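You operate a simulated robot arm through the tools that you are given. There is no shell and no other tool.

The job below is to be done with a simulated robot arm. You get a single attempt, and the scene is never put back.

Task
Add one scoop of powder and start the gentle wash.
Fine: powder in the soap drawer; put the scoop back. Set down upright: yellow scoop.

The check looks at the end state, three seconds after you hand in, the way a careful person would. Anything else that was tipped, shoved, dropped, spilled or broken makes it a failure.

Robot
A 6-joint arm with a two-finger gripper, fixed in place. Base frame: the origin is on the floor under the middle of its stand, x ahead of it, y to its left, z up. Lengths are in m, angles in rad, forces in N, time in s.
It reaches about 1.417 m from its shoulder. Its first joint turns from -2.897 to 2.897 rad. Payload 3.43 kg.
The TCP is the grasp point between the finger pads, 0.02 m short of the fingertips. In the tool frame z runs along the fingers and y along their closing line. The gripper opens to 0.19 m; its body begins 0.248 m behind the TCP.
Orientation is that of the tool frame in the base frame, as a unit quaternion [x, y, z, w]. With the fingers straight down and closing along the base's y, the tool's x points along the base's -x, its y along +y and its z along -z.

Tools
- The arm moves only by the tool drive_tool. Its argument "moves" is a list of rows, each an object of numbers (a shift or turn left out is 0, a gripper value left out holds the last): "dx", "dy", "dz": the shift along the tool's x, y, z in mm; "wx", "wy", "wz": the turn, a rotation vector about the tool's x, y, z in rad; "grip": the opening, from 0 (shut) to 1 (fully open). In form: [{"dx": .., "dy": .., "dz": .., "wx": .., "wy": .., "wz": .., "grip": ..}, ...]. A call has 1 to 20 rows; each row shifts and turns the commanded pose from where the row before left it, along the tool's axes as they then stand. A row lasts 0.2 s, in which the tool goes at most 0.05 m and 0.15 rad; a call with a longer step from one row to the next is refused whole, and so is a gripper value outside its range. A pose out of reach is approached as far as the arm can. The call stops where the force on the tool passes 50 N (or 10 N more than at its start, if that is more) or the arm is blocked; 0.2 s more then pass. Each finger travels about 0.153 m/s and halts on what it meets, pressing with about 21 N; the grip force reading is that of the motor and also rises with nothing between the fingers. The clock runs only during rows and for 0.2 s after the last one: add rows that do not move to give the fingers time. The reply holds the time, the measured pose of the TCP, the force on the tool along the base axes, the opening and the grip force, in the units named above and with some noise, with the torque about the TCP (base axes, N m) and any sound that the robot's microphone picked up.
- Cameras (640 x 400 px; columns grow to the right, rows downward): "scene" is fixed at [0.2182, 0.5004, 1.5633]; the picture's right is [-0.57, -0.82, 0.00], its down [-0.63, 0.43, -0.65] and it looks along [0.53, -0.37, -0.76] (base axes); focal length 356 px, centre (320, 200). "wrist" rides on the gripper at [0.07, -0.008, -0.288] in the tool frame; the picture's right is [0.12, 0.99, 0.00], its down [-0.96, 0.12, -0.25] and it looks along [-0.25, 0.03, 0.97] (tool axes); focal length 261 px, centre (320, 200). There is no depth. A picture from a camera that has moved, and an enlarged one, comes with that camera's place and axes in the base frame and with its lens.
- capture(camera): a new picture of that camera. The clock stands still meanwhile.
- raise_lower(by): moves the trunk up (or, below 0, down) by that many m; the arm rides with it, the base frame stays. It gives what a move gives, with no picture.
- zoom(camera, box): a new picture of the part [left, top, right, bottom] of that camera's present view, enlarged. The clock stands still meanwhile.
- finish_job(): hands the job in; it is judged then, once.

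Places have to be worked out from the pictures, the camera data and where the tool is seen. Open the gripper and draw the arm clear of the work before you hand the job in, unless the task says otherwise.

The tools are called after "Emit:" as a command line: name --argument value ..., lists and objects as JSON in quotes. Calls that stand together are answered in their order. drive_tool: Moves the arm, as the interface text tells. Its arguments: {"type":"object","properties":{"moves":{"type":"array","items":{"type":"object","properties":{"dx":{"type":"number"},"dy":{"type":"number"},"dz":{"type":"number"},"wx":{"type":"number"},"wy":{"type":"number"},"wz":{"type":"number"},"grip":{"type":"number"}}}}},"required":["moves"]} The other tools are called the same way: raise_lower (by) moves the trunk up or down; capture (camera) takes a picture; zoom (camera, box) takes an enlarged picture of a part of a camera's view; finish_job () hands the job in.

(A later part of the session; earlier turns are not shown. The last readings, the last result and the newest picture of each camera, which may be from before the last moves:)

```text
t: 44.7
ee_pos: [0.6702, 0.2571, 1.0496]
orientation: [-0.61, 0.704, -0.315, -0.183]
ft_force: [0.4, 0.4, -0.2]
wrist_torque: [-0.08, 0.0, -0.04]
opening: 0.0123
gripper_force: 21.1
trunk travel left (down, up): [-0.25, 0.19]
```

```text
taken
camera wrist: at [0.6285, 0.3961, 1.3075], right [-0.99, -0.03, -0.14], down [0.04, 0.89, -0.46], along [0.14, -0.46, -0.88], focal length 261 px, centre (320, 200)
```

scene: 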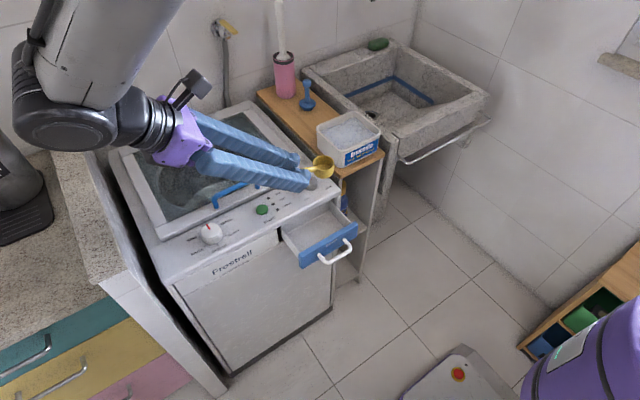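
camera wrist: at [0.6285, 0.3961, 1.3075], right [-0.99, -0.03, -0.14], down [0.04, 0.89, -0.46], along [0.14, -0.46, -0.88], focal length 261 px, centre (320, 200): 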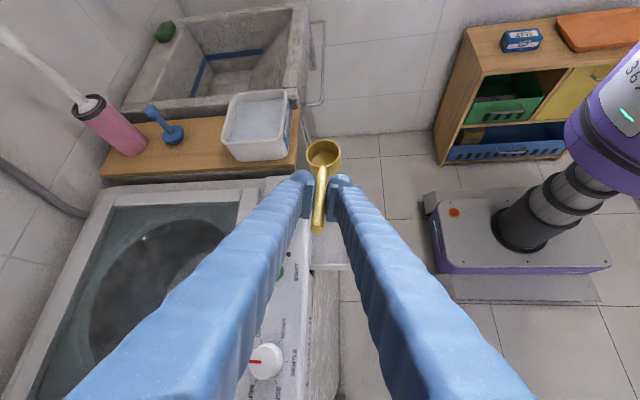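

Reached with level scoop over the drawer. Now the rehearsal tilt (mouth toward −y, pivoting about the cup), first half.

Emit:
drive_tool --moves '[{"dx": 8.3, "dy": -2.3, "dz": -5.7, "wx": -0.026, "wy": -0.1362, "wz": 0.0179}, {"dx": 8.3, "dy": -2.3, "dz": -5.7, "wx": -0.026, "wy": -0.1362, "wz": 0.0179}, {"dx": 8.3, "dy": -2.3, "dz": -5.7, "wx": -0.026, "wy": -0.1362, "wz": 0.0179}, {"dx": 8.3, "dy": -2.3, "dz": -5.7, "wx": -0.026, "wy": -0.1362, "wz": 0.0179}, {"dx": 8.3, "dy": -2.3, "dz": -5.7, "wx": -0.026, "wy": -0.1362, "wz": 0.0179}, {"dx": 8.3, "dy": -2.3, "dz": -5.7, "wx": -0.026, "wy": -0.1362, "wz": 0.0179}, {"dx": 8.3, "dy": -2.3, "dz": -5.7, "wx": -0.026, "wy": -0.1362, "wz": 0.0179}, {"dx": 8.3, "dy": -2.3, "dz": -5.7, "wx": -0.026, "wy": -0.1362, "wz": 0.0179}, {}]'

Emit:
capture --camera "scene"

```text
t: 46.7
ee_pos: [0.6728, 0.2046, 1.1076]
orientation: [-0.614, 0.763, 0.107, 0.17]
ft_force: [-0.3, -0.5, -0.2]
wrist_torque: [0.1, 0.02, 0.01]
opening: 0.0119
gripper_force: 21.0
trunk travel left (down, up): [-0.25, 0.19]
```

```text
taken
```

scene: 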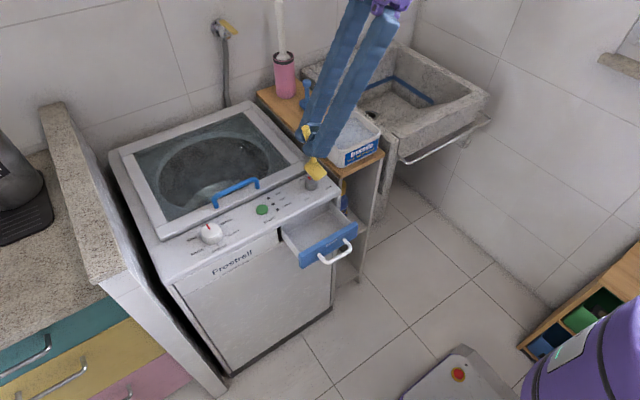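

64° reached without trouble. Second half of the rehearsal.

Emit:
drive_tool --moves '[{"dx": 8.3, "dy": -2.3, "dz": -5.7, "wx": -0.026, "wy": -0.1362, "wz": 0.0179}, {"dx": 8.3, "dy": -2.3, "dz": -5.7, "wx": -0.026, "wy": -0.1362, "wz": 0.0179}, {"dx": 8.3, "dy": -2.3, "dz": -5.7, "wx": -0.026, "wy": -0.1362, "wz": 0.0179}, {"dx": 8.3, "dy": -2.3, "dz": -5.7, "wx": -0.026, "wy": -0.1362, "wz": 0.0179}, {"dx": 8.3, "dy": -2.3, "dz": -5.7, "wx": -0.026, "wy": -0.1362, "wz": 0.0179}, {"dx": 8.3, "dy": -2.3, "dz": -5.7, "wx": -0.026, "wy": -0.1362, "wz": 0.0179}, {"dx": 8.3, "dy": -2.3, "dz": -5.7, "wx": -0.026, "wy": -0.1362, "wz": 0.0179}, {"dx": 8.3, "dy": -2.3, "dz": -5.7, "wx": -0.026, "wy": -0.1362, "wz": 0.0179}, {}]'

Emit:
capture --camera "scene"

Emit:
capture --camera "wrist"

```text
t: 48.7
ee_pos: [0.6714, 0.1273, 1.0845]
orientation: [-0.43, 0.59, 0.494, 0.472]
ft_force: [-0.4, -0.7, -0.5]
wrist_torque: [-0.02, 0.02, 0.02]
opening: 0.0122
gripper_force: 21.5
trunk travel left (down, up): [-0.25, 0.19]
```

```text
taken
```

scene: 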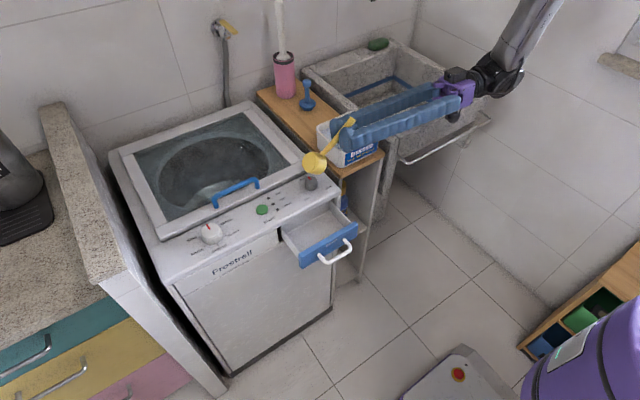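

```text
taken
camera wrist: at [0.6276, -0.16, 1.0324], right [-0.99, 0.14, 0.06], down [0.03, -0.19, 0.98], along [0.14, 0.97, 0.18], focal length 261 px, centre (320, 200)
```

wrist: 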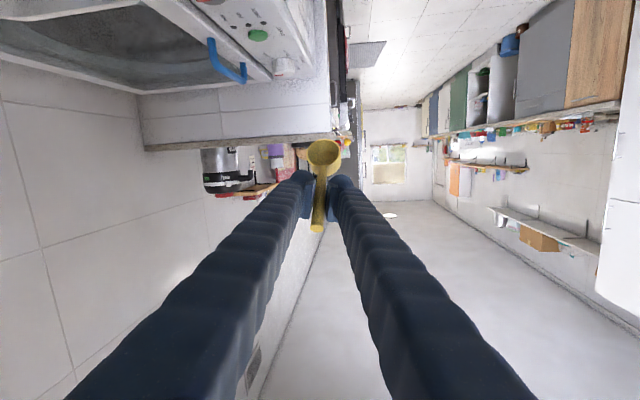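

The full 128° tilt is reachable. I also rehearse lowering to pouring height (cup lip just above the tray).

Emit:
drive_tool --moves '[{"dx": 34.4, "dy": -6.2, "dz": 2.3}, {"dx": 34.4, "dy": -6.2, "dz": 2.3}, {"dx": 34.4, "dy": -6.2, "dz": 2.3}, {"dx": 34.4, "dy": -6.2, "dz": 2.3}, {}]'

Emit:
capture --camera "scene"

Emit:
zoom --camera "scene" --box '[260, 140, 388, 270]'

```text
t: 49.9
ee_pos: [0.671, 0.1282, 0.9436]
orientation: [-0.43, 0.591, 0.493, 0.472]
ft_force: [0.7, -1.0, -0.2]
wrist_torque: [-0.04, 0.0, 0.02]
opening: 0.0126
gripper_force: 21.2
trunk travel left (down, up): [-0.25, 0.19]
```

```text
taken
```

scene: 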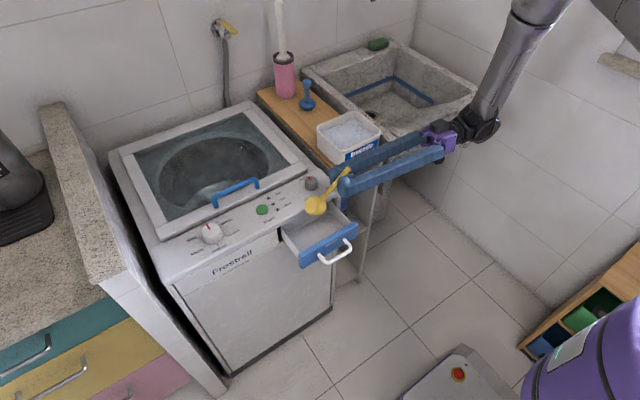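

```text
3.08 times, centred on (324, 205) of scene
camera zoom: at [0.2182, 0.5004, 1.5633], right [-0.57, -0.82, 0.0], down [-0.63, 0.43, -0.65], along [0.53, -0.37, -0.76], focal length 1096 px, centre (308, 185)
```

zoom: 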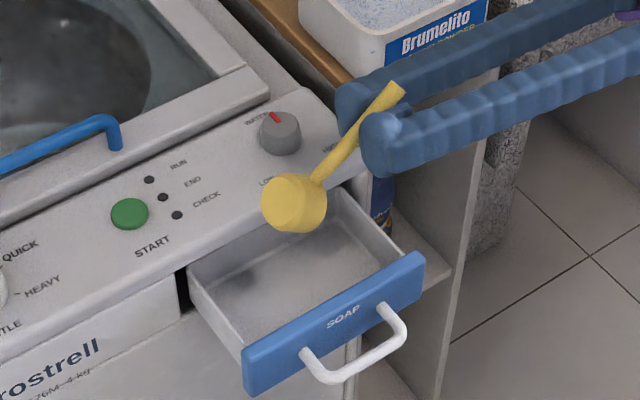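

The rehearsed pour pose puts the cup right over the middle of the tray. I back out: raise 0.14 m and un-tilt to about 60°, the angle I'll use for dipping into the powder.

Emit:
drive_tool --moves '[{"dx": -34.4, "dy": 6.2, "dz": -2.3}, {"dx": -34.4, "dy": 6.2, "dz": -2.3}, {"dx": -34.4, "dy": 6.2, "dz": -2.3}, {"dx": -34.4, "dy": 6.2, "dz": -2.3}, {"dx": -7.4, "dy": 2.3, "dz": 6.8, "wx": 0.026, "wy": 0.1362, "wz": -0.0179}, {"dx": -7.4, "dy": 2.3, "dz": 6.8, "wx": 0.026, "wy": 0.1362, "wz": -0.0179}, {"dx": -7.4, "dy": 2.3, "dz": 6.8, "wx": 0.026, "wy": 0.1362, "wz": -0.0179}, {"dx": -7.4, "dy": 2.3, "dz": 6.8, "wx": 0.026, "wy": 0.1362, "wz": -0.0179}, {"dx": -7.4, "dy": 2.3, "dz": 6.8, "wx": 0.026, "wy": 0.1362, "wz": -0.0179}, {"dx": -7.4, "dy": 2.3, "dz": 6.8, "wx": 0.026, "wy": 0.1362, "wz": -0.0179}, {"dx": -7.4, "dy": 2.3, "dz": 6.8, "wx": 0.026, "wy": 0.1362, "wz": -0.0179}, {"dx": -7.4, "dy": 2.3, "dz": 6.8, "wx": 0.026, "wy": 0.1362, "wz": -0.0179}, {}]'

Emit:
capture --camera "wrist"

```text
t: 52.7
ee_pos: [0.6712, 0.2066, 1.1045]
orientation: [-0.614, 0.763, 0.105, 0.169]
ft_force: [-0.9, 0.8, -0.7]
wrist_torque: [-0.12, -0.03, -0.05]
opening: 0.0122
gripper_force: 20.8
trunk travel left (down, up): [-0.25, 0.19]
```

```text
taken
camera wrist: at [0.6278, 0.0348, 1.3425], right [-0.99, 0.12, -0.09], down [0.04, 0.8, 0.6], along [0.14, 0.59, -0.8], focal length 261 px, centre (320, 200)
```

wrist: 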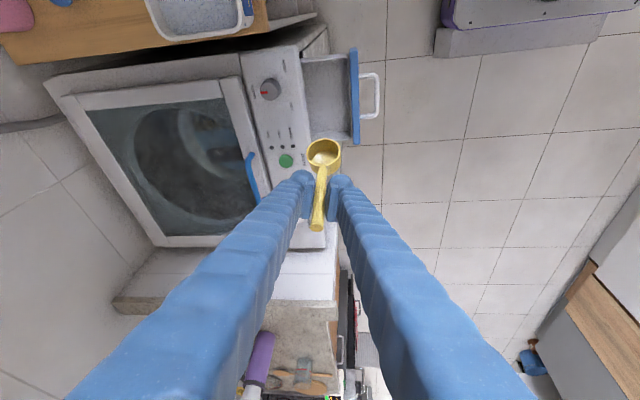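

The grip is unchanged. At 64° tilt I move above the powder box.

Emit:
drive_tool --moves '[{"dx": 27, "dy": -34.5, "dz": -4.25}, {"dx": 27, "dy": -34.5, "dz": -4.25}, {"dx": 27, "dy": -34.5, "dz": -4.25}, {"dx": 27, "dy": -34.5, "dz": -4.25}, {"dx": 27, "dy": -34.5, "dz": -4.25}, {"dx": 27, "dy": -34.5, "dz": -4.25}, {}]'

Emit:
capture --camera "wrist"

Emit:
zoom --camera "scene" --box '[270, 60, 430, 170]'

```text
t: 54.3
ee_pos: [0.8391, 0.0031, 1.077]
orientation: [-0.614, 0.763, 0.107, 0.17]
ft_force: [-0.3, -1.7, -0.8]
wrist_torque: [0.08, -0.01, 0.02]
opening: 0.0124
gripper_force: 20.9
trunk travel left (down, up): [-0.25, 0.19]
```

```text
taken
camera wrist: at [0.7964, -0.1689, 1.3132], right [-0.99, 0.11, -0.09], down [0.04, 0.8, 0.6], along [0.14, 0.59, -0.8], focal length 261 px, centre (320, 200)
```

wrist: 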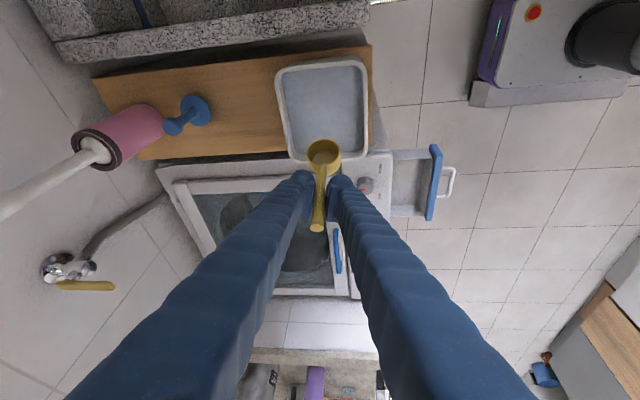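

```text
3.64 times, centred on (350, 115) of scene
camera zoom: at [0.2182, 0.5004, 1.5633], right [-0.57, -0.82, 0.0], down [-0.63, 0.43, -0.65], along [0.53, -0.37, -0.76], focal length 1295 px, centre (211, 509)
```

zoom: 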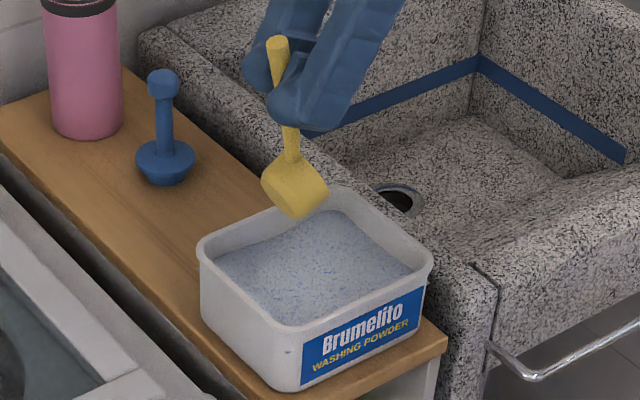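

Cup is over the box as computed (cup mouth centre ≈ (0.838, −0.017, 1.006)). I lower it into the powder with the mouth facing −y.

Emit:
drive_tool --moves '[{"dx": 11.6, "dy": 1.4, "dz": 27.5}, {"dx": 11.6, "dy": 1.4, "dz": 27.5}, {"dx": 7.7, "dy": 0.9, "dz": 18.4}, {"dx": 5.8, "dy": 0.7, "dz": 13.8}, {"dx": 4.6, "dy": 0.6, "dz": 11.0}, {"dx": 3.9, "dy": 0.5, "dz": 9.2}, {}]'

Emit:
zoom --camera "scene" --box '[290, 80, 418, 165]'

Emit:
zoom --camera "wrist" --box '[240, 90, 400, 210]'

```text
t: 55.9
ee_pos: [0.8402, 0.0046, 0.9624]
orientation: [-0.613, 0.764, 0.105, 0.172]
ft_force: [-0.2, 0.7, 21.4]
wrist_torque: [0.1, -0.06, 0.01]
opening: 0.0125
gripper_force: 20.9
trunk travel left (down, up): [-0.25, 0.19]
```

```text
4.71 times, centred on (354, 122) of scene
camera zoom: at [0.2182, 0.5004, 1.5633], right [-0.57, -0.82, 0.0], down [-0.63, 0.43, -0.65], along [0.53, -0.37, -0.76], focal length 1676 px, centre (160, 565)
```

zoom: 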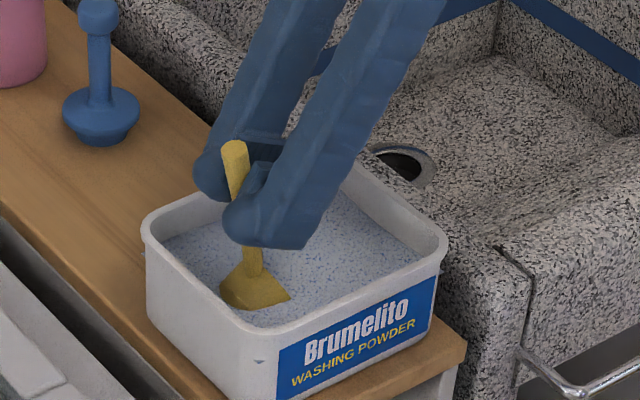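

```text
3.33 times, centred on (320, 150) of wrist
camera zoom: at [0.7962, -0.1668, 1.1983], right [-0.99, 0.12, -0.1], down [0.04, 0.8, 0.6], along [0.15, 0.59, -0.8], focal length 869 px, centre (320, 367)
```

zoom: 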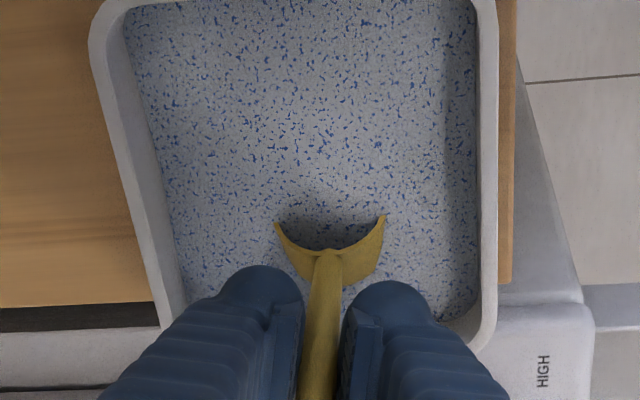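

The cup is half submerged and there's about 21 N upward – possibly near the box floor. I raise 3 mm to see whether that is contact before sweeping, so as not to shove the box.

Emit:
drive_tool --moves '[{"dx": -1.2, "dy": -0.1, "dz": -2.8}, {}, {}]'

```text
t: 56.7
ee_pos: [0.8394, 0.0055, 0.9619]
orientation: [-0.614, 0.763, 0.105, 0.17]
ft_force: [0.3, 1.0, 7.6]
wrist_torque: [0.12, -0.02, -0.01]
opening: 0.0121
gripper_force: 20.7
trunk travel left (down, up): [-0.25, 0.19]
```

It is floor contact (stiff), floor near z≈0.853, powder surface about 0.89. I turn the cup to 90° (mouth vertical toward −y) while lowering the mouth so it digs deeper without touching the floor.

Emit:
drive_tool --moves '[{"dx": -0.4, "dz": -0.9}, {"dx": 6.75, "dy": -2.1, "dz": -6.2, "wx": -0.0279, "wy": -0.1455, "wz": 0.0192}, {"dx": 9.4, "dy": -2.0, "dz": -1.6, "wx": -0.0279, "wy": -0.1455, "wz": 0.0192}, {"dx": 11.3, "dy": -2.2, "dz": -0.2, "wx": -0.0279, "wy": -0.1455, "wz": 0.0192}, {"dx": 1.49, "dy": -0.1, "dz": 1.33}, {}]'

Emit:
zoom --camera "scene" --box '[290, 80, 418, 165]'

Emit:
zoom --camera "wrist" --box '[240, 90, 400, 210]'

```text
t: 58.1
ee_pos: [0.8394, -0.0229, 0.9544]
orientation: [-0.561, 0.721, 0.272, 0.302]
ft_force: [0.7, 1.3, 6.4]
wrist_torque: [0.2, -0.08, 0.02]
opening: 0.0123
gripper_force: 21.2
trunk travel left (down, up): [-0.25, 0.19]
```

```text
4.71 times, centred on (354, 122) of scene
camera zoom: at [0.2182, 0.5004, 1.5633], right [-0.57, -0.82, 0.0], down [-0.63, 0.43, -0.65], along [0.53, -0.37, -0.76], focal length 1676 px, centre (160, 565)
```

zoom: 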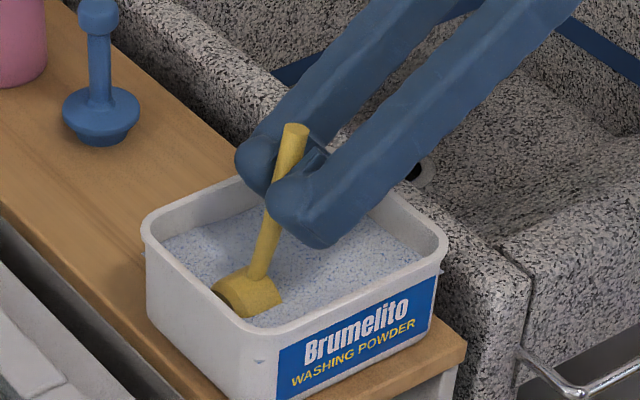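

```text
3.33 times, centred on (320, 150) of wrist
camera zoom: at [0.7956, -0.2806, 1.0925], right [-0.99, 0.14, -0.04], down [0.04, 0.46, 0.89], along [0.14, 0.87, -0.46], focal length 869 px, centre (320, 367)
```

zoom: 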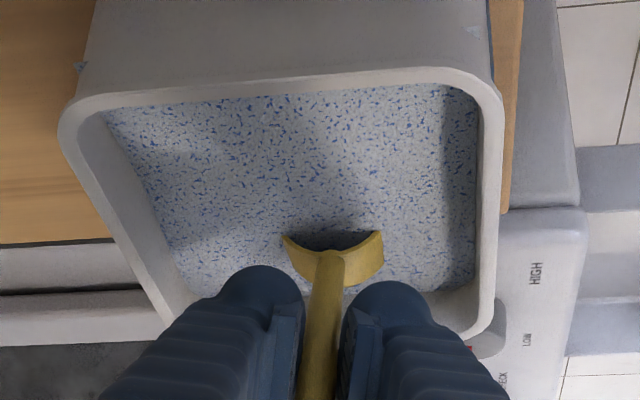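

The mouth is vertical and about three-quarters submerged (surface ≈0.893). I lift 1 mm off the floor and sweep slowly toward −y, watching force and the box.

Emit:
drive_tool --moves '[{"dx": -0.9, "dz": -0.8}, {"dx": 5.1, "dy": -1.75, "dz": -5.9}, {"dx": 5.1, "dy": -1.75, "dz": -5.9}, {}]'

Emit:
zoom --camera "wrist" --box '[240, 90, 400, 210]'

Emit:
zoom --camera "scene" --box '[290, 80, 418, 165]'

```text
t: 59.1
ee_pos: [0.8375, -0.0383, 0.9542]
orientation: [-0.561, 0.721, 0.274, 0.301]
ft_force: [-0.2, -0.9, -0.7]
wrist_torque: [0.0, 0.0, -0.01]
opening: 0.0126
gripper_force: 21.0
trunk travel left (down, up): [-0.25, 0.19]
```

```text
3.33 times, centred on (320, 150) of wrist
camera zoom: at [0.7956, -0.2966, 1.0933], right [-0.99, 0.14, -0.03], down [0.04, 0.46, 0.89], along [0.14, 0.87, -0.46], focal length 869 px, centre (320, 367)
```

zoom: 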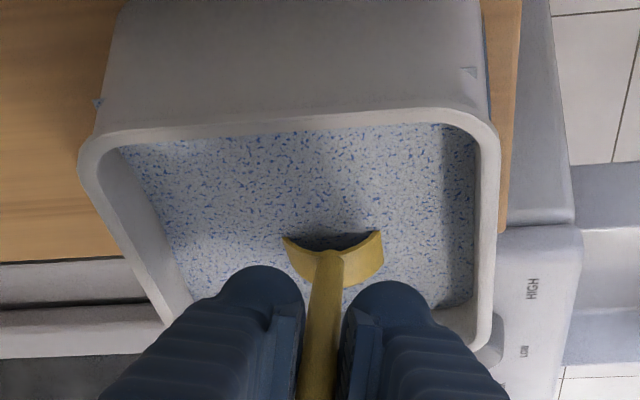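

```text
4.71 times, centred on (354, 122) of scene
camera zoom: at [0.2182, 0.5004, 1.5633], right [-0.57, -0.82, 0.0], down [-0.63, 0.43, -0.65], along [0.53, -0.37, -0.76], focal length 1676 px, centre (160, 565)
```

zoom: 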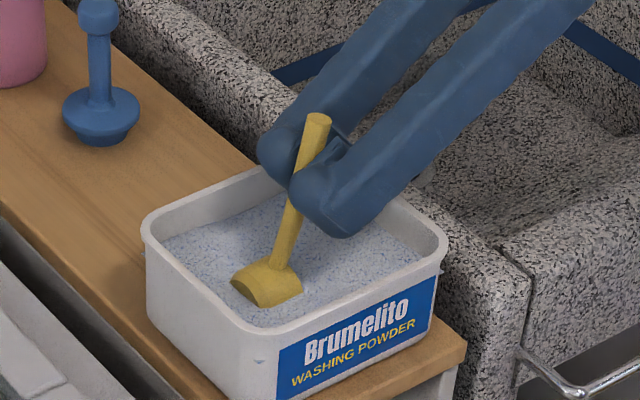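

No drag force, and the box hasn't moved. I finish the sweep, then begin leveling the cup inside the powder while raising it gradually.

Emit:
drive_tool --moves '[{"dx": 5.95, "dy": -2.04, "dz": -6.84}, {"dx": 5.95, "dy": -2.04, "dz": -6.84}, {"dx": 5.95, "dy": -2.04, "dz": -6.84}, {"dx": -10.2, "dy": 2.6, "dz": 4.65, "wx": 0.02656, "wy": 0.13894, "wz": -0.01828}, {"dx": -10.2, "dy": 2.5, "dz": 3.9, "wx": 0.02656, "wy": 0.13894, "wz": -0.01828}, {"dx": -9.7, "dy": 2.4, "dz": 3.6, "wx": 0.02656, "wy": 0.13894, "wz": -0.01828}, {"dx": -8.8, "dy": 2.26, "dz": 4.25, "wx": 0.02656, "wy": 0.13894, "wz": -0.01828}, {"dx": -8.4, "dy": 2.2, "dz": 4.1, "wx": 0.02656, "wy": 0.13894, "wz": -0.01828}, {"dx": -7.85, "dy": 2.2, "dz": 5.0, "wx": 0.02656, "wy": 0.13894, "wz": -0.01828}, {"dx": -7.56, "dy": 2.25, "dz": 6.0, "wx": 0.02656, "wy": 0.13894, "wz": -0.01828}, {}]'

Emit:
zoom --camera "wrist" --box '[240, 90, 400, 210]'

Emit:
zoom --camera "scene" --box '[290, 80, 418, 165]'

```text
t: 61.5
ee_pos: [0.8384, 0.0017, 0.9526]
orientation: [-0.637, 0.763, -0.106, -0.004]
ft_force: [0.0, 0.9, 0.0]
wrist_torque: [-0.16, -0.03, -0.01]
opening: 0.0123
gripper_force: 21.0
trunk travel left (down, up): [-0.25, 0.19]
```

```text
3.33 times, centred on (320, 150) of wrist
camera zoom: at [0.796, -0.0199, 1.2438], right [-0.99, 0.05, -0.14], down [0.04, 1.0, 0.09], along [0.14, 0.08, -0.99], focal length 869 px, centre (320, 367)
```

zoom: 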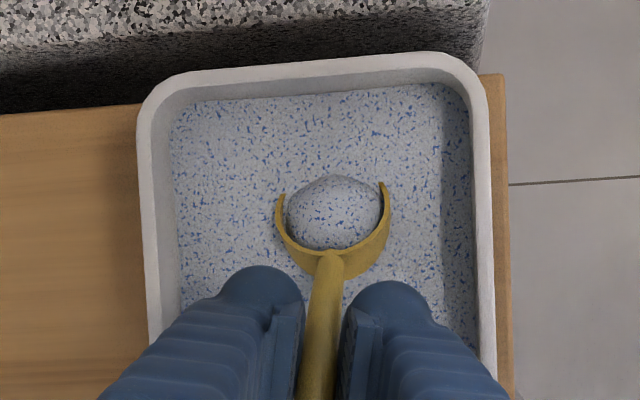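

```text
4.71 times, centred on (354, 122) of scene
camera zoom: at [0.2182, 0.5004, 1.5633], right [-0.57, -0.82, 0.0], down [-0.63, 0.43, -0.65], along [0.53, -0.37, -0.76], focal length 1676 px, centre (160, 565)
```

zoom: 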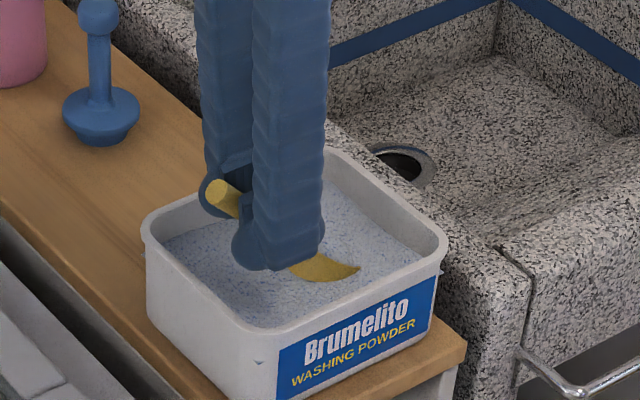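

The cup now holds a heap of powder. I continue leveling to upright while lifting clear of the rim.

Emit:
drive_tool --moves '[{"dx": -7.3, "dy": 2.1, "dz": 5.0, "wx": 0.02656, "wy": 0.13894, "wz": -0.01828}, {"dx": -6.5, "dy": 1.7, "dz": 3.2, "wx": 0.02656, "wy": 0.13894, "wz": -0.01828}, {"dx": -3.9, "dy": 0.6, "dz": -1.1, "wx": 0.02656, "wy": 0.13894, "wz": -0.01828}, {"dx": 1.4, "dy": -1.2, "dz": -7.0, "wx": 0.02656, "wy": 0.13894, "wz": -0.01828}, {}]'

Emit:
zoom --camera "wrist" --box '[240, 90, 400, 210]'

Emit:
zoom --camera "scene" --box '[290, 80, 418, 165]'

```text
t: 62.7
ee_pos: [0.8399, 0.0199, 0.9474]
orientation: [-0.611, 0.703, -0.315, -0.183]
ft_force: [0.5, 0.6, -1.5]
wrist_torque: [-0.12, -0.01, -0.04]
opening: 0.0124
gripper_force: 20.9
trunk travel left (down, up): [-0.25, 0.19]
```

```text
3.33 times, centred on (320, 150) of wrist
camera zoom: at [0.7974, 0.1595, 1.2048], right [-0.99, -0.03, -0.14], down [0.04, 0.89, -0.46], along [0.14, -0.46, -0.87], focal length 869 px, centre (320, 367)
```

zoom: 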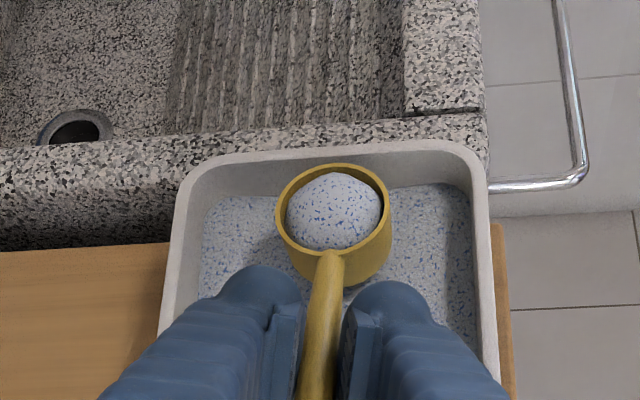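

```text
4.71 times, centred on (354, 122) of scene
camera zoom: at [0.2182, 0.5004, 1.5633], right [-0.57, -0.82, 0.0], down [-0.63, 0.43, -0.65], along [0.53, -0.37, -0.76], focal length 1676 px, centre (160, 565)
```

zoom: 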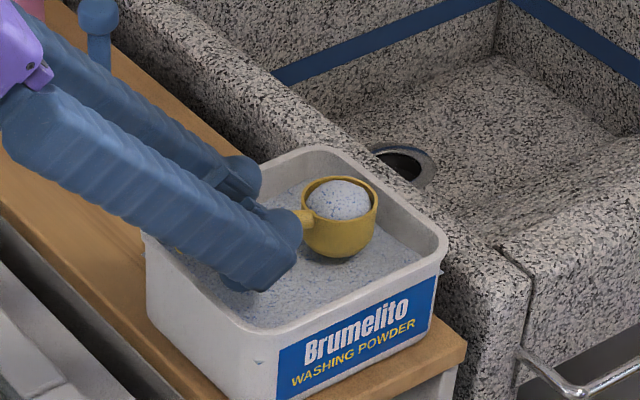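

A full upright scoop, nothing spilled. I lift gently to z≈1.03 and carry it smoothly over the tray.

Emit:
drive_tool --moves '[{"dx": 6.4, "dy": -2.2, "dz": -7.35}, {"dx": 12.8, "dy": -4.4, "dz": -14.7}, {"dx": 16, "dy": -5.5, "dz": -18.4}, {"dx": 12.8, "dy": -4.4, "dz": -14.7}, {"dx": 5.1, "dy": -1.75, "dz": -5.9}, {}, {"dx": -4.3, "dy": 5.3, "dz": -5.3}, {"dx": -8.5, "dy": 10.6, "dz": -10.6}, {"dx": -12.8, "dy": 15.9, "dz": -15.9}, {"dx": -15.7, "dy": 19.4, "dz": -19.4}, {"dx": -17.1, "dy": 21.2, "dz": -21.1}, {"dx": -17.1, "dy": 21.2, "dz": -21.1}, {"dx": -17.1, "dy": 21.2, "dz": -21.1}, {"dx": -15.7, "dy": 19.4, "dz": -19.4}, {"dx": -12.8, "dy": 15.9, "dz": -15.9}, {"dx": -10, "dy": 12.4, "dz": -12.3}, {"dx": -7.1, "dy": 8.8, "dz": -8.8}, {"dx": -4.3, "dy": 5.3, "dz": -5.3}, {}]'

Emit:
capture --camera "wrist"

Emit:
zoom --camera "scene" --box '[250, 120, 410, 270]'

```text
t: 66.7
ee_pos: [0.6719, 0.2523, 1.0306]
orientation: [-0.61, 0.703, -0.315, -0.184]
ft_force: [0.3, 0.4, -0.9]
wrist_torque: [0.05, -0.01, 0.01]
opening: 0.0126
gripper_force: 20.9
trunk travel left (down, up): [-0.25, 0.19]
```

```text
taken
camera wrist: at [0.6298, 0.3921, 1.2878], right [-0.99, -0.03, -0.14], down [0.04, 0.89, -0.46], along [0.14, -0.46, -0.88], focal length 261 px, centre (320, 200)
```

wrist: 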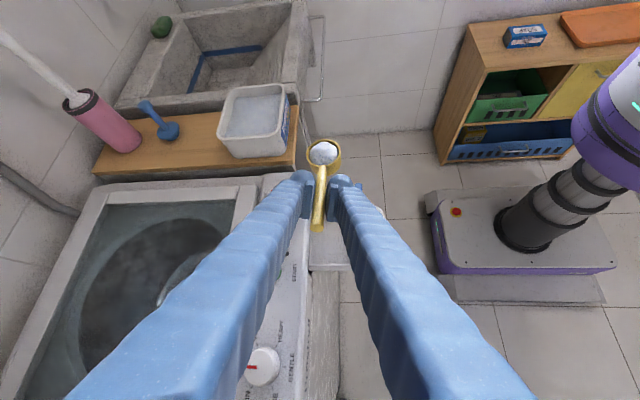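

```text
2.67 times, centred on (330, 195) of scene
camera zoom: at [0.2182, 0.5004, 1.5633], right [-0.57, -0.82, 0.0], down [-0.63, 0.43, -0.65], along [0.53, -0.37, -0.76], focal length 950 px, centre (293, 213)
```

zoom: 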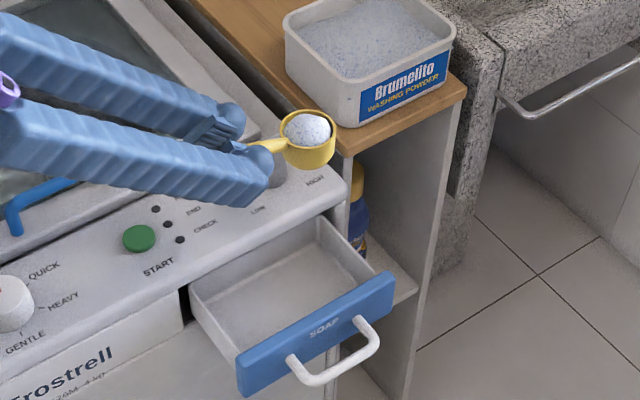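

Scoop intact over the tray. I lower it to just above the tray rim.

Emit:
drive_tool --moves '[{"dx": -6.4, "dy": 2.2, "dz": 7.35}, {"dx": -12.8, "dy": 4.4, "dz": 14.7}, {"dx": -16, "dy": 5.5, "dz": 18.4}, {"dx": -16, "dy": 5.5, "dz": 18.4}, {"dx": -12.8, "dy": 4.4, "dz": 14.7}, {"dx": -9.6, "dy": 3.3, "dz": 11}, {"dx": -5.8, "dy": 2, "dz": 6.6}, {}]'

Emit:
zoom --camera "scene" --box '[250, 140, 378, 260]'

Emit:
zoom --camera "wrist" --box '[220, 90, 420, 260]'

```text
t: 68.5
ee_pos: [0.6701, 0.2542, 0.9053]
orientation: [-0.61, 0.703, -0.315, -0.184]
ft_force: [0.1, 0.0, -0.9]
wrist_torque: [0.02, -0.02, 0.0]
opening: 0.0123
gripper_force: 20.6
trunk travel left (down, up): [-0.25, 0.19]
```

```text
3.33 times, centred on (314, 200) of scene
camera zoom: at [0.2182, 0.5004, 1.5633], right [-0.57, -0.82, 0.0], down [-0.63, 0.43, -0.65], along [0.53, -0.37, -0.76], focal length 1187 px, centre (340, 200)
```

zoom: 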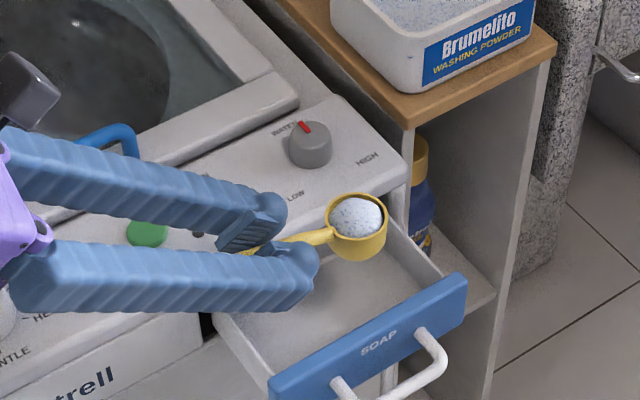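

```text
2.35 times, centred on (320, 175) of wrist
camera zoom: at [0.6286, 0.3926, 1.1634], right [-0.99, -0.03, -0.14], down [0.04, 0.89, -0.46], along [0.14, -0.46, -0.88], focal length 613 px, centre (320, 259)
```

zoom: 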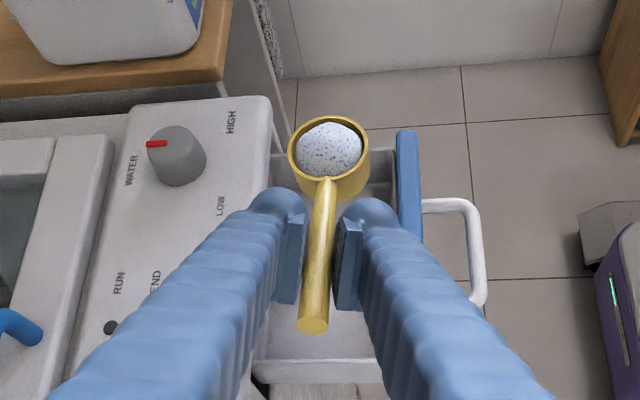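

The tray rim is nearer z≈0.80, so I ease 20 mm lower and 10 mm toward the tray's centre, then start tilting slowly about the cup.

Emit:
drive_tool --moves '[{"dx": -10.1, "dy": 2.5, "dz": 4.1}, {"dx": -10.1, "dy": 2.5, "dz": 4.0}, {}, {"dx": 5.9, "dy": -1.67, "dz": -4.2, "wx": -0.0186, "wy": -0.0973, "wz": 0.0128}, {"dx": 5.9, "dy": -1.67, "dz": -4.2, "wx": -0.0186, "wy": -0.0973, "wz": 0.0128}, {"dx": 5.9, "dy": -1.67, "dz": -4.2, "wx": -0.0186, "wy": -0.0973, "wz": 0.0128}, {"dx": 5.9, "dy": -1.67, "dz": -4.2, "wx": -0.0186, "wy": -0.0973, "wz": 0.0128}, {"dx": 5.9, "dy": -1.67, "dz": -4.2, "wx": -0.0186, "wy": -0.0973, "wz": 0.0128}, {"dx": 5.9, "dy": -1.67, "dz": -4.2, "wx": -0.0186, "wy": -0.0973, "wz": 0.0128}, {"dx": 5.9, "dy": -1.67, "dz": -4.2, "wx": -0.0186, "wy": -0.0973, "wz": 0.0128}, {"dx": 5.9, "dy": -1.67, "dz": -4.2, "wx": -0.0186, "wy": -0.0973, "wz": 0.0128}, {}]'

Emit:
zoom --camera "scene" --box '[250, 140, 378, 260]'

```text
t: 71.1
ee_pos: [0.6714, 0.2308, 0.9337]
orientation: [-0.633, 0.77, -0.017, 0.07]
ft_force: [0.7, -0.8, -0.1]
wrist_torque: [0.14, 0.03, 0.02]
opening: 0.012
gripper_force: 21.3
trunk travel left (down, up): [-0.25, 0.19]
```

```text
3.33 times, centred on (314, 200) of scene
camera zoom: at [0.2182, 0.5004, 1.5633], right [-0.57, -0.82, 0.0], down [-0.63, 0.43, -0.65], along [0.53, -0.37, -0.76], focal length 1187 px, centre (340, 200)
```

zoom: 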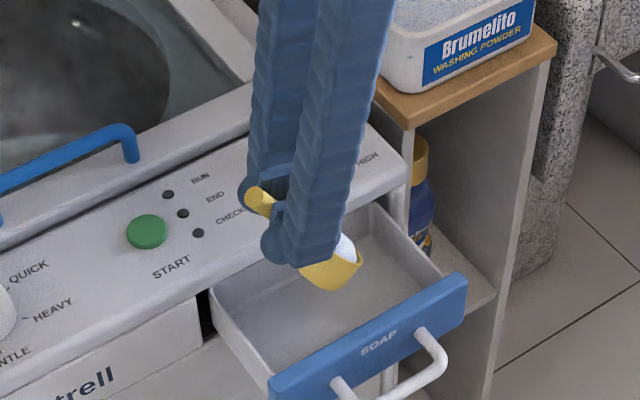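

At 46° the powder still holds, cup central over the tray. I continue tilting to pour.

Emit:
drive_tool --moves '[{"dx": 5.9, "dy": -1.67, "dz": -4.2, "wx": -0.0186, "wy": -0.0973, "wz": 0.0128}, {"dx": 5.9, "dy": -1.67, "dz": -4.2, "wx": -0.0186, "wy": -0.0973, "wz": 0.0128}, {"dx": 5.9, "dy": -1.67, "dz": -4.2, "wx": -0.0186, "wy": -0.0973, "wz": 0.0128}, {"dx": 5.9, "dy": -1.67, "dz": -4.2, "wx": -0.0186, "wy": -0.0973, "wz": 0.0128}, {"dx": 5.9, "dy": -1.67, "dz": -4.2, "wx": -0.0186, "wy": -0.0973, "wz": 0.0128}, {"dx": 5.9, "dy": -1.67, "dz": -4.2, "wx": -0.0186, "wy": -0.0973, "wz": 0.0128}, {"dx": 5.9, "dy": -1.67, "dz": -4.2, "wx": -0.0186, "wy": -0.0973, "wz": 0.0128}, {"dx": 5.9, "dy": -1.67, "dz": -4.2, "wx": -0.0186, "wy": -0.0973, "wz": 0.0128}, {"dx": 5.9, "dy": -1.67, "dz": -4.2, "wx": -0.0186, "wy": -0.0973, "wz": 0.0128}, {}]'

Emit:
zoom --camera "scene" --box '[250, 140, 378, 260]'

```text
t: 73.3
ee_pos: [0.6719, 0.1671, 0.9434]
orientation: [-0.541, 0.701, 0.32, 0.337]
ft_force: [-0.5, 0.0, -0.8]
wrist_torque: [0.06, -0.01, 0.03]
opening: 0.012
gripper_force: 20.9
trunk travel left (down, up): [-0.25, 0.19]
```

```text
3.33 times, centred on (314, 200) of scene
camera zoom: at [0.2182, 0.5004, 1.5633], right [-0.57, -0.82, 0.0], down [-0.63, 0.43, -0.65], along [0.53, -0.37, -0.76], focal length 1187 px, centre (340, 200)
```

zoom: 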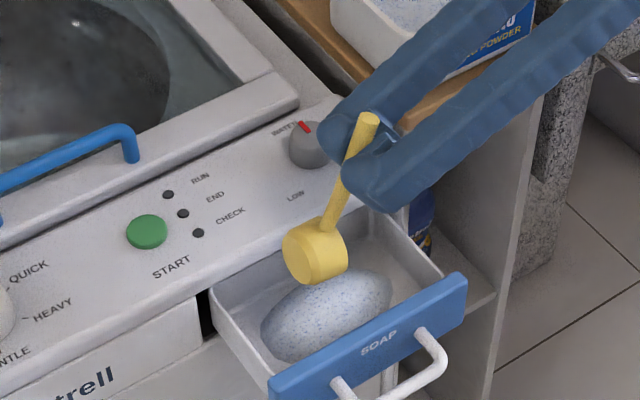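

The powder has gone into the tray as a mound. I tilt further to about 126° to empty the cup fully.

Emit:
drive_tool --moves '[{"dx": 5.9, "dy": -1.67, "dz": -4.2, "wx": -0.0186, "wy": -0.0973, "wz": 0.0128}, {"dx": 5.9, "dy": -1.67, "dz": -4.2, "wx": -0.0186, "wy": -0.0973, "wz": 0.0128}, {"dx": 5.9, "dy": -1.67, "dz": -4.2, "wx": -0.0186, "wy": -0.0973, "wz": 0.0128}, {"dx": 5.9, "dy": -1.67, "dz": -4.2, "wx": -0.0186, "wy": -0.0973, "wz": 0.0128}, {"dx": 5.9, "dy": -1.67, "dz": -4.2, "wx": -0.0186, "wy": -0.0973, "wz": 0.0128}, {}, {}, {}, {}]'

Emit:
zoom --camera "scene" --box '[250, 140, 378, 260]'

Emit:
zoom --camera "wrist" --box '[240, 90, 400, 210]'

```text
t: 75.3
ee_pos: [0.6709, 0.1366, 0.9239]
orientation: [-0.441, 0.601, 0.482, 0.46]
ft_force: [0.6, -0.4, -1.2]
wrist_torque: [-0.03, 0.02, -0.03]
opening: 0.0119
gripper_force: 20.9
trunk travel left (down, up): [-0.25, 0.19]
```

```text
3.33 times, centred on (314, 200) of scene
camera zoom: at [0.2182, 0.5004, 1.5633], right [-0.57, -0.82, 0.0], down [-0.63, 0.43, -0.65], along [0.53, -0.37, -0.76], focal length 1187 px, centre (340, 200)
```

zoom: 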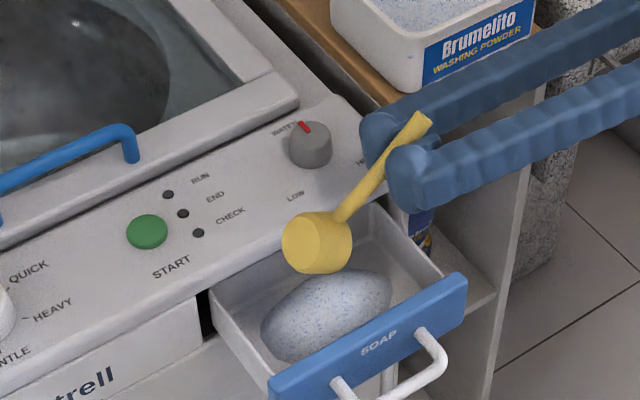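

```text
3.33 times, centred on (320, 150) of wrist
camera zoom: at [0.6284, -0.1556, 0.8848], right [-0.99, 0.14, 0.06], down [0.04, -0.14, 0.99], along [0.14, 0.98, 0.14], focal length 869 px, centre (320, 367)
```

zoom: 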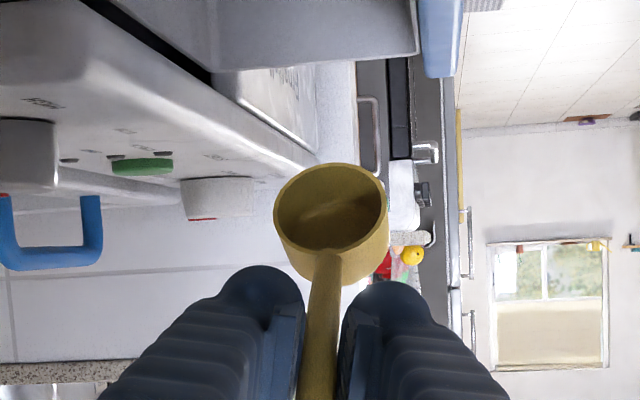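

The cup is clean and the tray holds the scoop of powder with no spill visible. I raise and un-tilt back to upright.

Emit:
drive_tool --moves '[{"dx": -39.1, "dy": 6.9, "dz": -4.4}, {"dx": -39.1, "dy": 6.9, "dz": -4.4}, {"dx": -39.1, "dy": 6.9, "dz": -4.4}, {"dx": -7.3, "dy": 2.3, "dz": 6.7, "wx": 0.02555, "wy": 0.13362, "wz": -0.01757}, {"dx": -7.3, "dy": 2.3, "dz": 6.7, "wx": 0.02555, "wy": 0.13362, "wz": -0.01757}, {"dx": -7.3, "dy": 2.3, "dz": 6.7, "wx": 0.02555, "wy": 0.13362, "wz": -0.01757}, {"dx": -7.3, "dy": 2.3, "dz": 6.7, "wx": 0.02555, "wy": 0.13362, "wz": -0.01757}, {"dx": -7.3, "dy": 2.3, "dz": 6.7, "wx": 0.02555, "wy": 0.13362, "wz": -0.01757}, {"dx": -7.3, "dy": 2.3, "dz": 6.7, "wx": 0.02555, "wy": 0.13362, "wz": -0.01757}, {"dx": -7.3, "dy": 2.3, "dz": 6.7, "wx": 0.02555, "wy": 0.13362, "wz": -0.01757}, {"dx": -7.3, "dy": 2.3, "dz": 6.7, "wx": 0.02555, "wy": 0.13362, "wz": -0.01757}, {"dx": -7.3, "dy": 2.3, "dz": 6.7, "wx": 0.02555, "wy": 0.13362, "wz": -0.01757}, {"dx": -7.3, "dy": 2.3, "dz": 6.7, "wx": 0.02555, "wy": 0.13362, "wz": -0.01757}, {"dx": -7.3, "dy": 2.3, "dz": 6.7, "wx": 0.02555, "wy": 0.13362, "wz": -0.01757}, {"dx": -7.3, "dy": 2.3, "dz": 6.7, "wx": 0.02555, "wy": 0.13362, "wz": -0.01757}, {"dx": -7.3, "dy": 2.3, "dz": 6.7, "wx": 0.02555, "wy": 0.13362, "wz": -0.01757}, {"dx": -7.3, "dy": 2.3, "dz": 6.7, "wx": 0.02555, "wy": 0.13362, "wz": -0.01757}, {"dx": -7.3, "dy": 2.3, "dz": 6.7, "wx": 0.02555, "wy": 0.13362, "wz": -0.01757}, {"dx": -7.3, "dy": 2.3, "dz": 6.7, "wx": 0.02555, "wy": 0.13362, "wz": -0.01757}, {}]'

```text
t: 79.5
ee_pos: [0.6707, 0.265, 1.0065]
orientation: [-0.611, 0.702, -0.315, -0.184]
ft_force: [0.1, 0.1, -0.4]
wrist_torque: [-0.14, -0.01, -0.03]
opening: 0.0123
gripper_force: 21.3
trunk travel left (down, up): [-0.25, 0.19]
```

Upright again. I carry the scoop back above its original spot.

Emit:
drive_tool --moves '[{"dx": 16.6, "dy": -32.8, "dz": 18.3}, {"dx": 16.6, "dy": -32.8, "dz": 18.3}, {"dx": 16.6, "dy": -32.8, "dz": 18.3}, {"dx": 16.6, "dy": -32.8, "dz": 18.3}, {"dx": 16.6, "dy": -32.8, "dz": 18.3}, {"dx": 16.6, "dy": -32.8, "dz": 18.3}, {"dx": 16.6, "dy": -32.8, "dz": 18.3}, {"dx": 16.6, "dy": -32.8, "dz": 18.3}, {"dx": 16.6, "dy": -32.8, "dz": 18.3}, {"dx": 16.6, "dy": -32.8, "dz": 18.3}, {}]'

Emit:
capture --camera "wrist"

Emit:
zoom --camera "scene" --box '[240, 20, 400, 120]'

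```text
t: 81.9
ee_pos: [0.9828, -0.0018, 1.0497]
orientation: [-0.611, 0.702, -0.315, -0.184]
ft_force: [0.2, -0.9, -0.6]
wrist_torque: [0.14, 0.01, 0.01]
opening: 0.012
gripper_force: 21.3
trunk travel left (down, up): [-0.25, 0.19]
```

```text
taken
camera wrist: at [0.9406, 0.1367, 1.3072], right [-0.99, -0.03, -0.14], down [0.03, 0.89, -0.46], along [0.14, -0.46, -0.88], focal length 261 px, centre (320, 200)
```

wrist: 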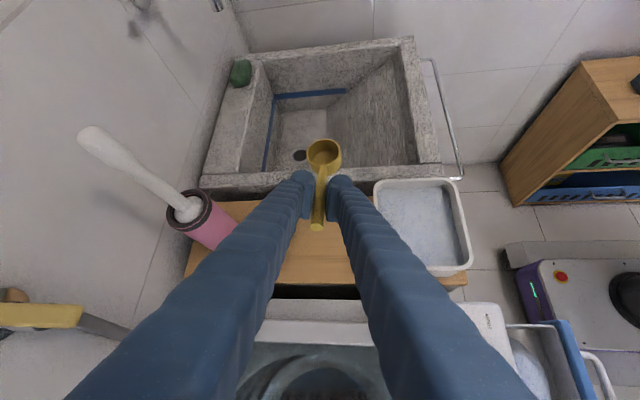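

```text
4.00 times, centred on (320, 70) of scene
camera zoom: at [0.2182, 0.5004, 1.5633], right [-0.57, -0.82, 0.0], down [-0.63, 0.43, -0.65], along [0.53, -0.37, -0.76], focal length 1424 px, centre (320, 720)
```

zoom: 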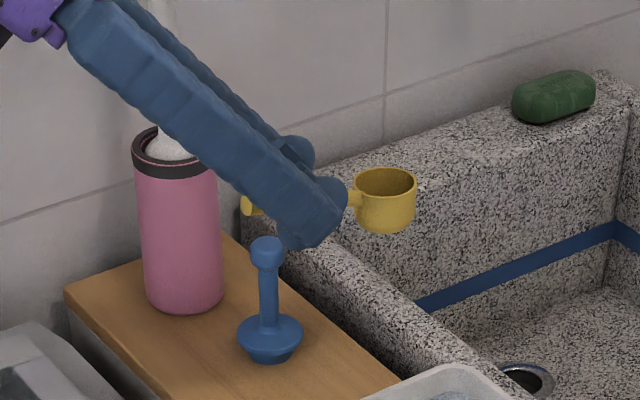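

Held scoop is essentially as before (maybe 3 mm slip). I lower it to its spot, slowing near the shelf.

Emit:
drive_tool --moves '[{"dx": -23.4, "dy": 7.7, "dz": 24.6}, {"dx": -23.4, "dy": 7.7, "dz": 24.6}, {"dx": -21.2, "dy": 7.0, "dz": 22.3}, {"dx": -17, "dy": 5.6, "dz": 17.9}, {"dx": -10.6, "dy": 3.5, "dz": 11.2}, {"dx": -6.4, "dy": 2.1, "dz": 6.7}, {"dx": -4.2, "dy": 1.4, "dz": 4.5}, {}, {}]'

Emit:
zoom --camera "scene" --box '[280, 80, 376, 140]'

Emit:
zoom --camera "wrist" --box '[240, 120, 400, 220]'

```text
t: 83.9
ee_pos: [0.9841, 0.0051, 0.8912]
orientation: [-0.611, 0.703, -0.315, -0.184]
ft_force: [-2.0, 0.0, 5.7]
wrist_torque: [-0.43, -0.07, -0.09]
opening: 0.0124
gripper_force: 20.8
trunk travel left (down, up): [-0.25, 0.19]
```

```text
6.67 times, centred on (328, 110) of scene
camera zoom: at [0.2182, 0.5004, 1.5633], right [-0.57, -0.82, 0.0], down [-0.63, 0.43, -0.65], along [0.53, -0.37, -0.76], focal length 2374 px, centre (267, 800)
```

zoom: 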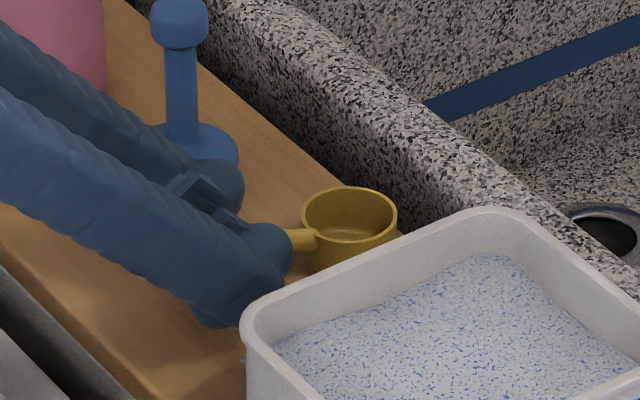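

```text
4.00 times, centred on (320, 170) of wrist
camera zoom: at [0.9414, 0.1448, 1.1483], right [-0.99, -0.03, -0.14], down [0.03, 0.89, -0.46], along [0.14, -0.46, -0.88], focal length 1043 px, centre (320, 320)
```

zoom: 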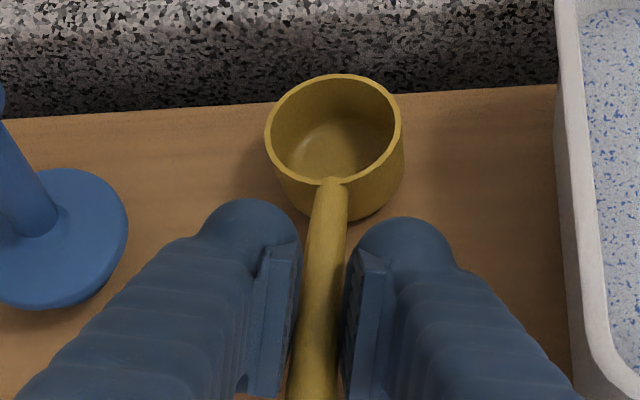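

Cup sits at its original place with a light 5.7 N contact. I open the fingers slowly.

Emit:
drive_tool --moves '[{"grip": 0.08}, {"grip": 0.1}, {"grip": 0.15}, {"grip": 0.2}, {"grip": 0.24}, {}]'

Emit:
zoom --camera "scene" --box '[280, 80, 376, 140]'

Emit:
zoom --camera "wrist" --box '[240, 120, 400, 220]'

```text
t: 85.3
ee_pos: [0.983, 0.006, 0.8906]
orientation: [-0.611, 0.702, -0.315, -0.184]
ft_force: [-0.6, 0.2, 0.3]
wrist_torque: [-0.01, 0.0, -0.03]
opening: 0.0458
gripper_force: 0.1
trunk travel left (down, up): [-0.25, 0.19]
```

```text
6.67 times, centred on (328, 110) of scene
camera zoom: at [0.2182, 0.5004, 1.5633], right [-0.57, -0.82, 0.0], down [-0.63, 0.43, -0.65], along [0.53, -0.37, -0.76], focal length 2374 px, centre (267, 800)
```

zoom: 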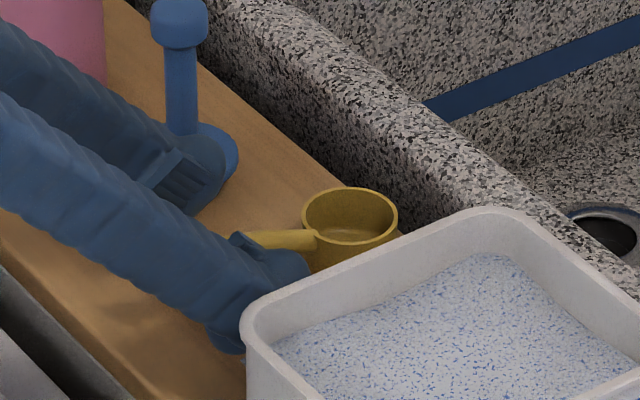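

```text
4.00 times, centred on (320, 170) of wrist
camera zoom: at [0.9417, 0.1449, 1.1478], right [-0.99, -0.03, -0.14], down [0.03, 0.89, -0.46], along [0.14, -0.46, -0.88], focal length 1043 px, centre (320, 320)
```

zoom: 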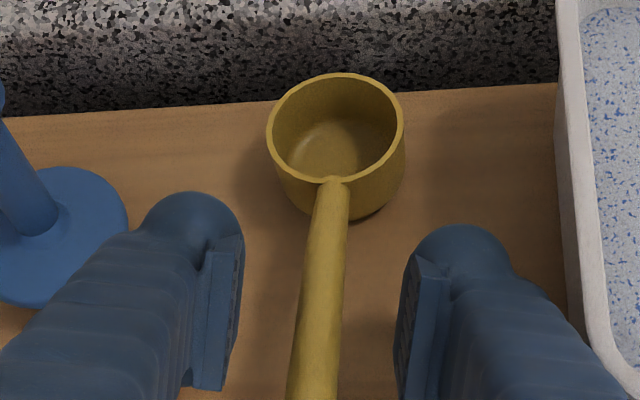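

The scoop stands upright where it was. I withdraw along the finger axis.

Emit:
drive_tool --moves '[{"dz": -15}, {"dz": -30}, {"dz": -40}, {"dz": -40}, {"dz": -40}, {"dz": -40}, {"dz": -40}, {}]'

Emit:
capture --camera "wrist"

Emit:
capture --camera "scene"

```text
t: 87.1
ee_pos: [0.9509, 0.1686, 1.0733]
orientation: [-0.611, 0.703, -0.314, -0.184]
ft_force: [-0.2, -1.1, 0.7]
wrist_torque: [-0.05, -0.01, -0.01]
opening: 0.0458
gripper_force: 0.1
trunk travel left (down, up): [-0.25, 0.19]
```

```text
taken
camera wrist: at [0.9092, 0.3067, 1.3301], right [-0.99, -0.03, -0.14], down [0.03, 0.89, -0.46], along [0.14, -0.46, -0.88], focal length 261 px, centre (320, 200)
```

wrist: 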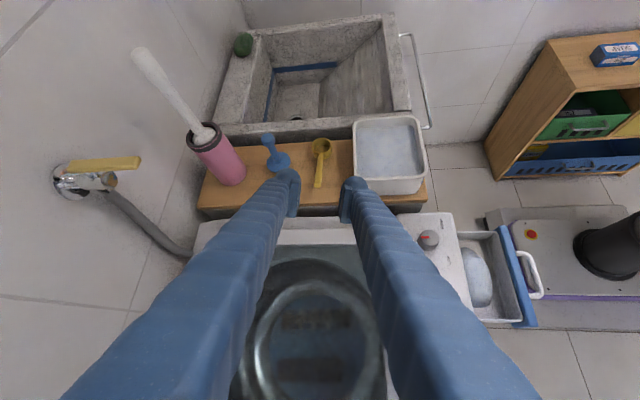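

```text
taken
```

scene: 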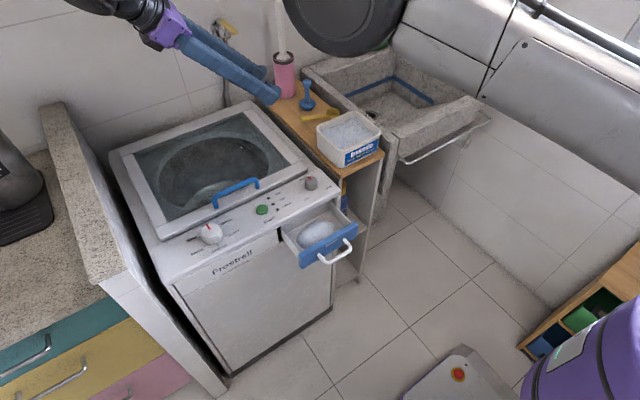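

Everything on the shelf is as it was and the powder lies in the tray. Next I turn the gripper back to vertical (closing along y) to close the drawer.

Emit:
drive_tool --moves '[{"dx": 12.8, "dy": -4.4, "dz": -14.7, "grip": 0.3}, {"wx": -0.0635, "wy": -0.0368, "wz": 0.1236}, {"wx": -0.0635, "wy": -0.0368, "wz": 0.1236}, {"wx": -0.0635, "wy": -0.0368, "wz": 0.1236}, {"wx": -0.0635, "wy": -0.0368, "wz": 0.1236}, {"wx": -0.0635, "wy": -0.0368, "wz": 0.1236}, {"wx": -0.0635, "wy": -0.0368, "wz": 0.1236}, {"wx": -0.0635, "wy": -0.0368, "wz": 0.1236}, {"wx": -0.0635, "wy": -0.0368, "wz": 0.1236}, {"wx": -0.0635, "wy": -0.0368, "wz": 0.1236}, {"wx": -0.0635, "wy": -0.0368, "wz": 0.1236}, {"wx": -0.0635, "wy": -0.0368, "wz": 0.1236}, {}]'

```text
t: 89.9
ee_pos: [0.9348, 0.1661, 1.0854]
orientation: [0.0, 1.0, -0.001, 0.0]
ft_force: [0.8, -0.4, 0.1]
wrist_torque: [0.06, -0.02, 0.01]
opening: 0.0571
gripper_force: 0.1
out of reach, approached as far as the arm can: row 3, 4
trunk travel left (down, up): [-0.25, 0.19]
```

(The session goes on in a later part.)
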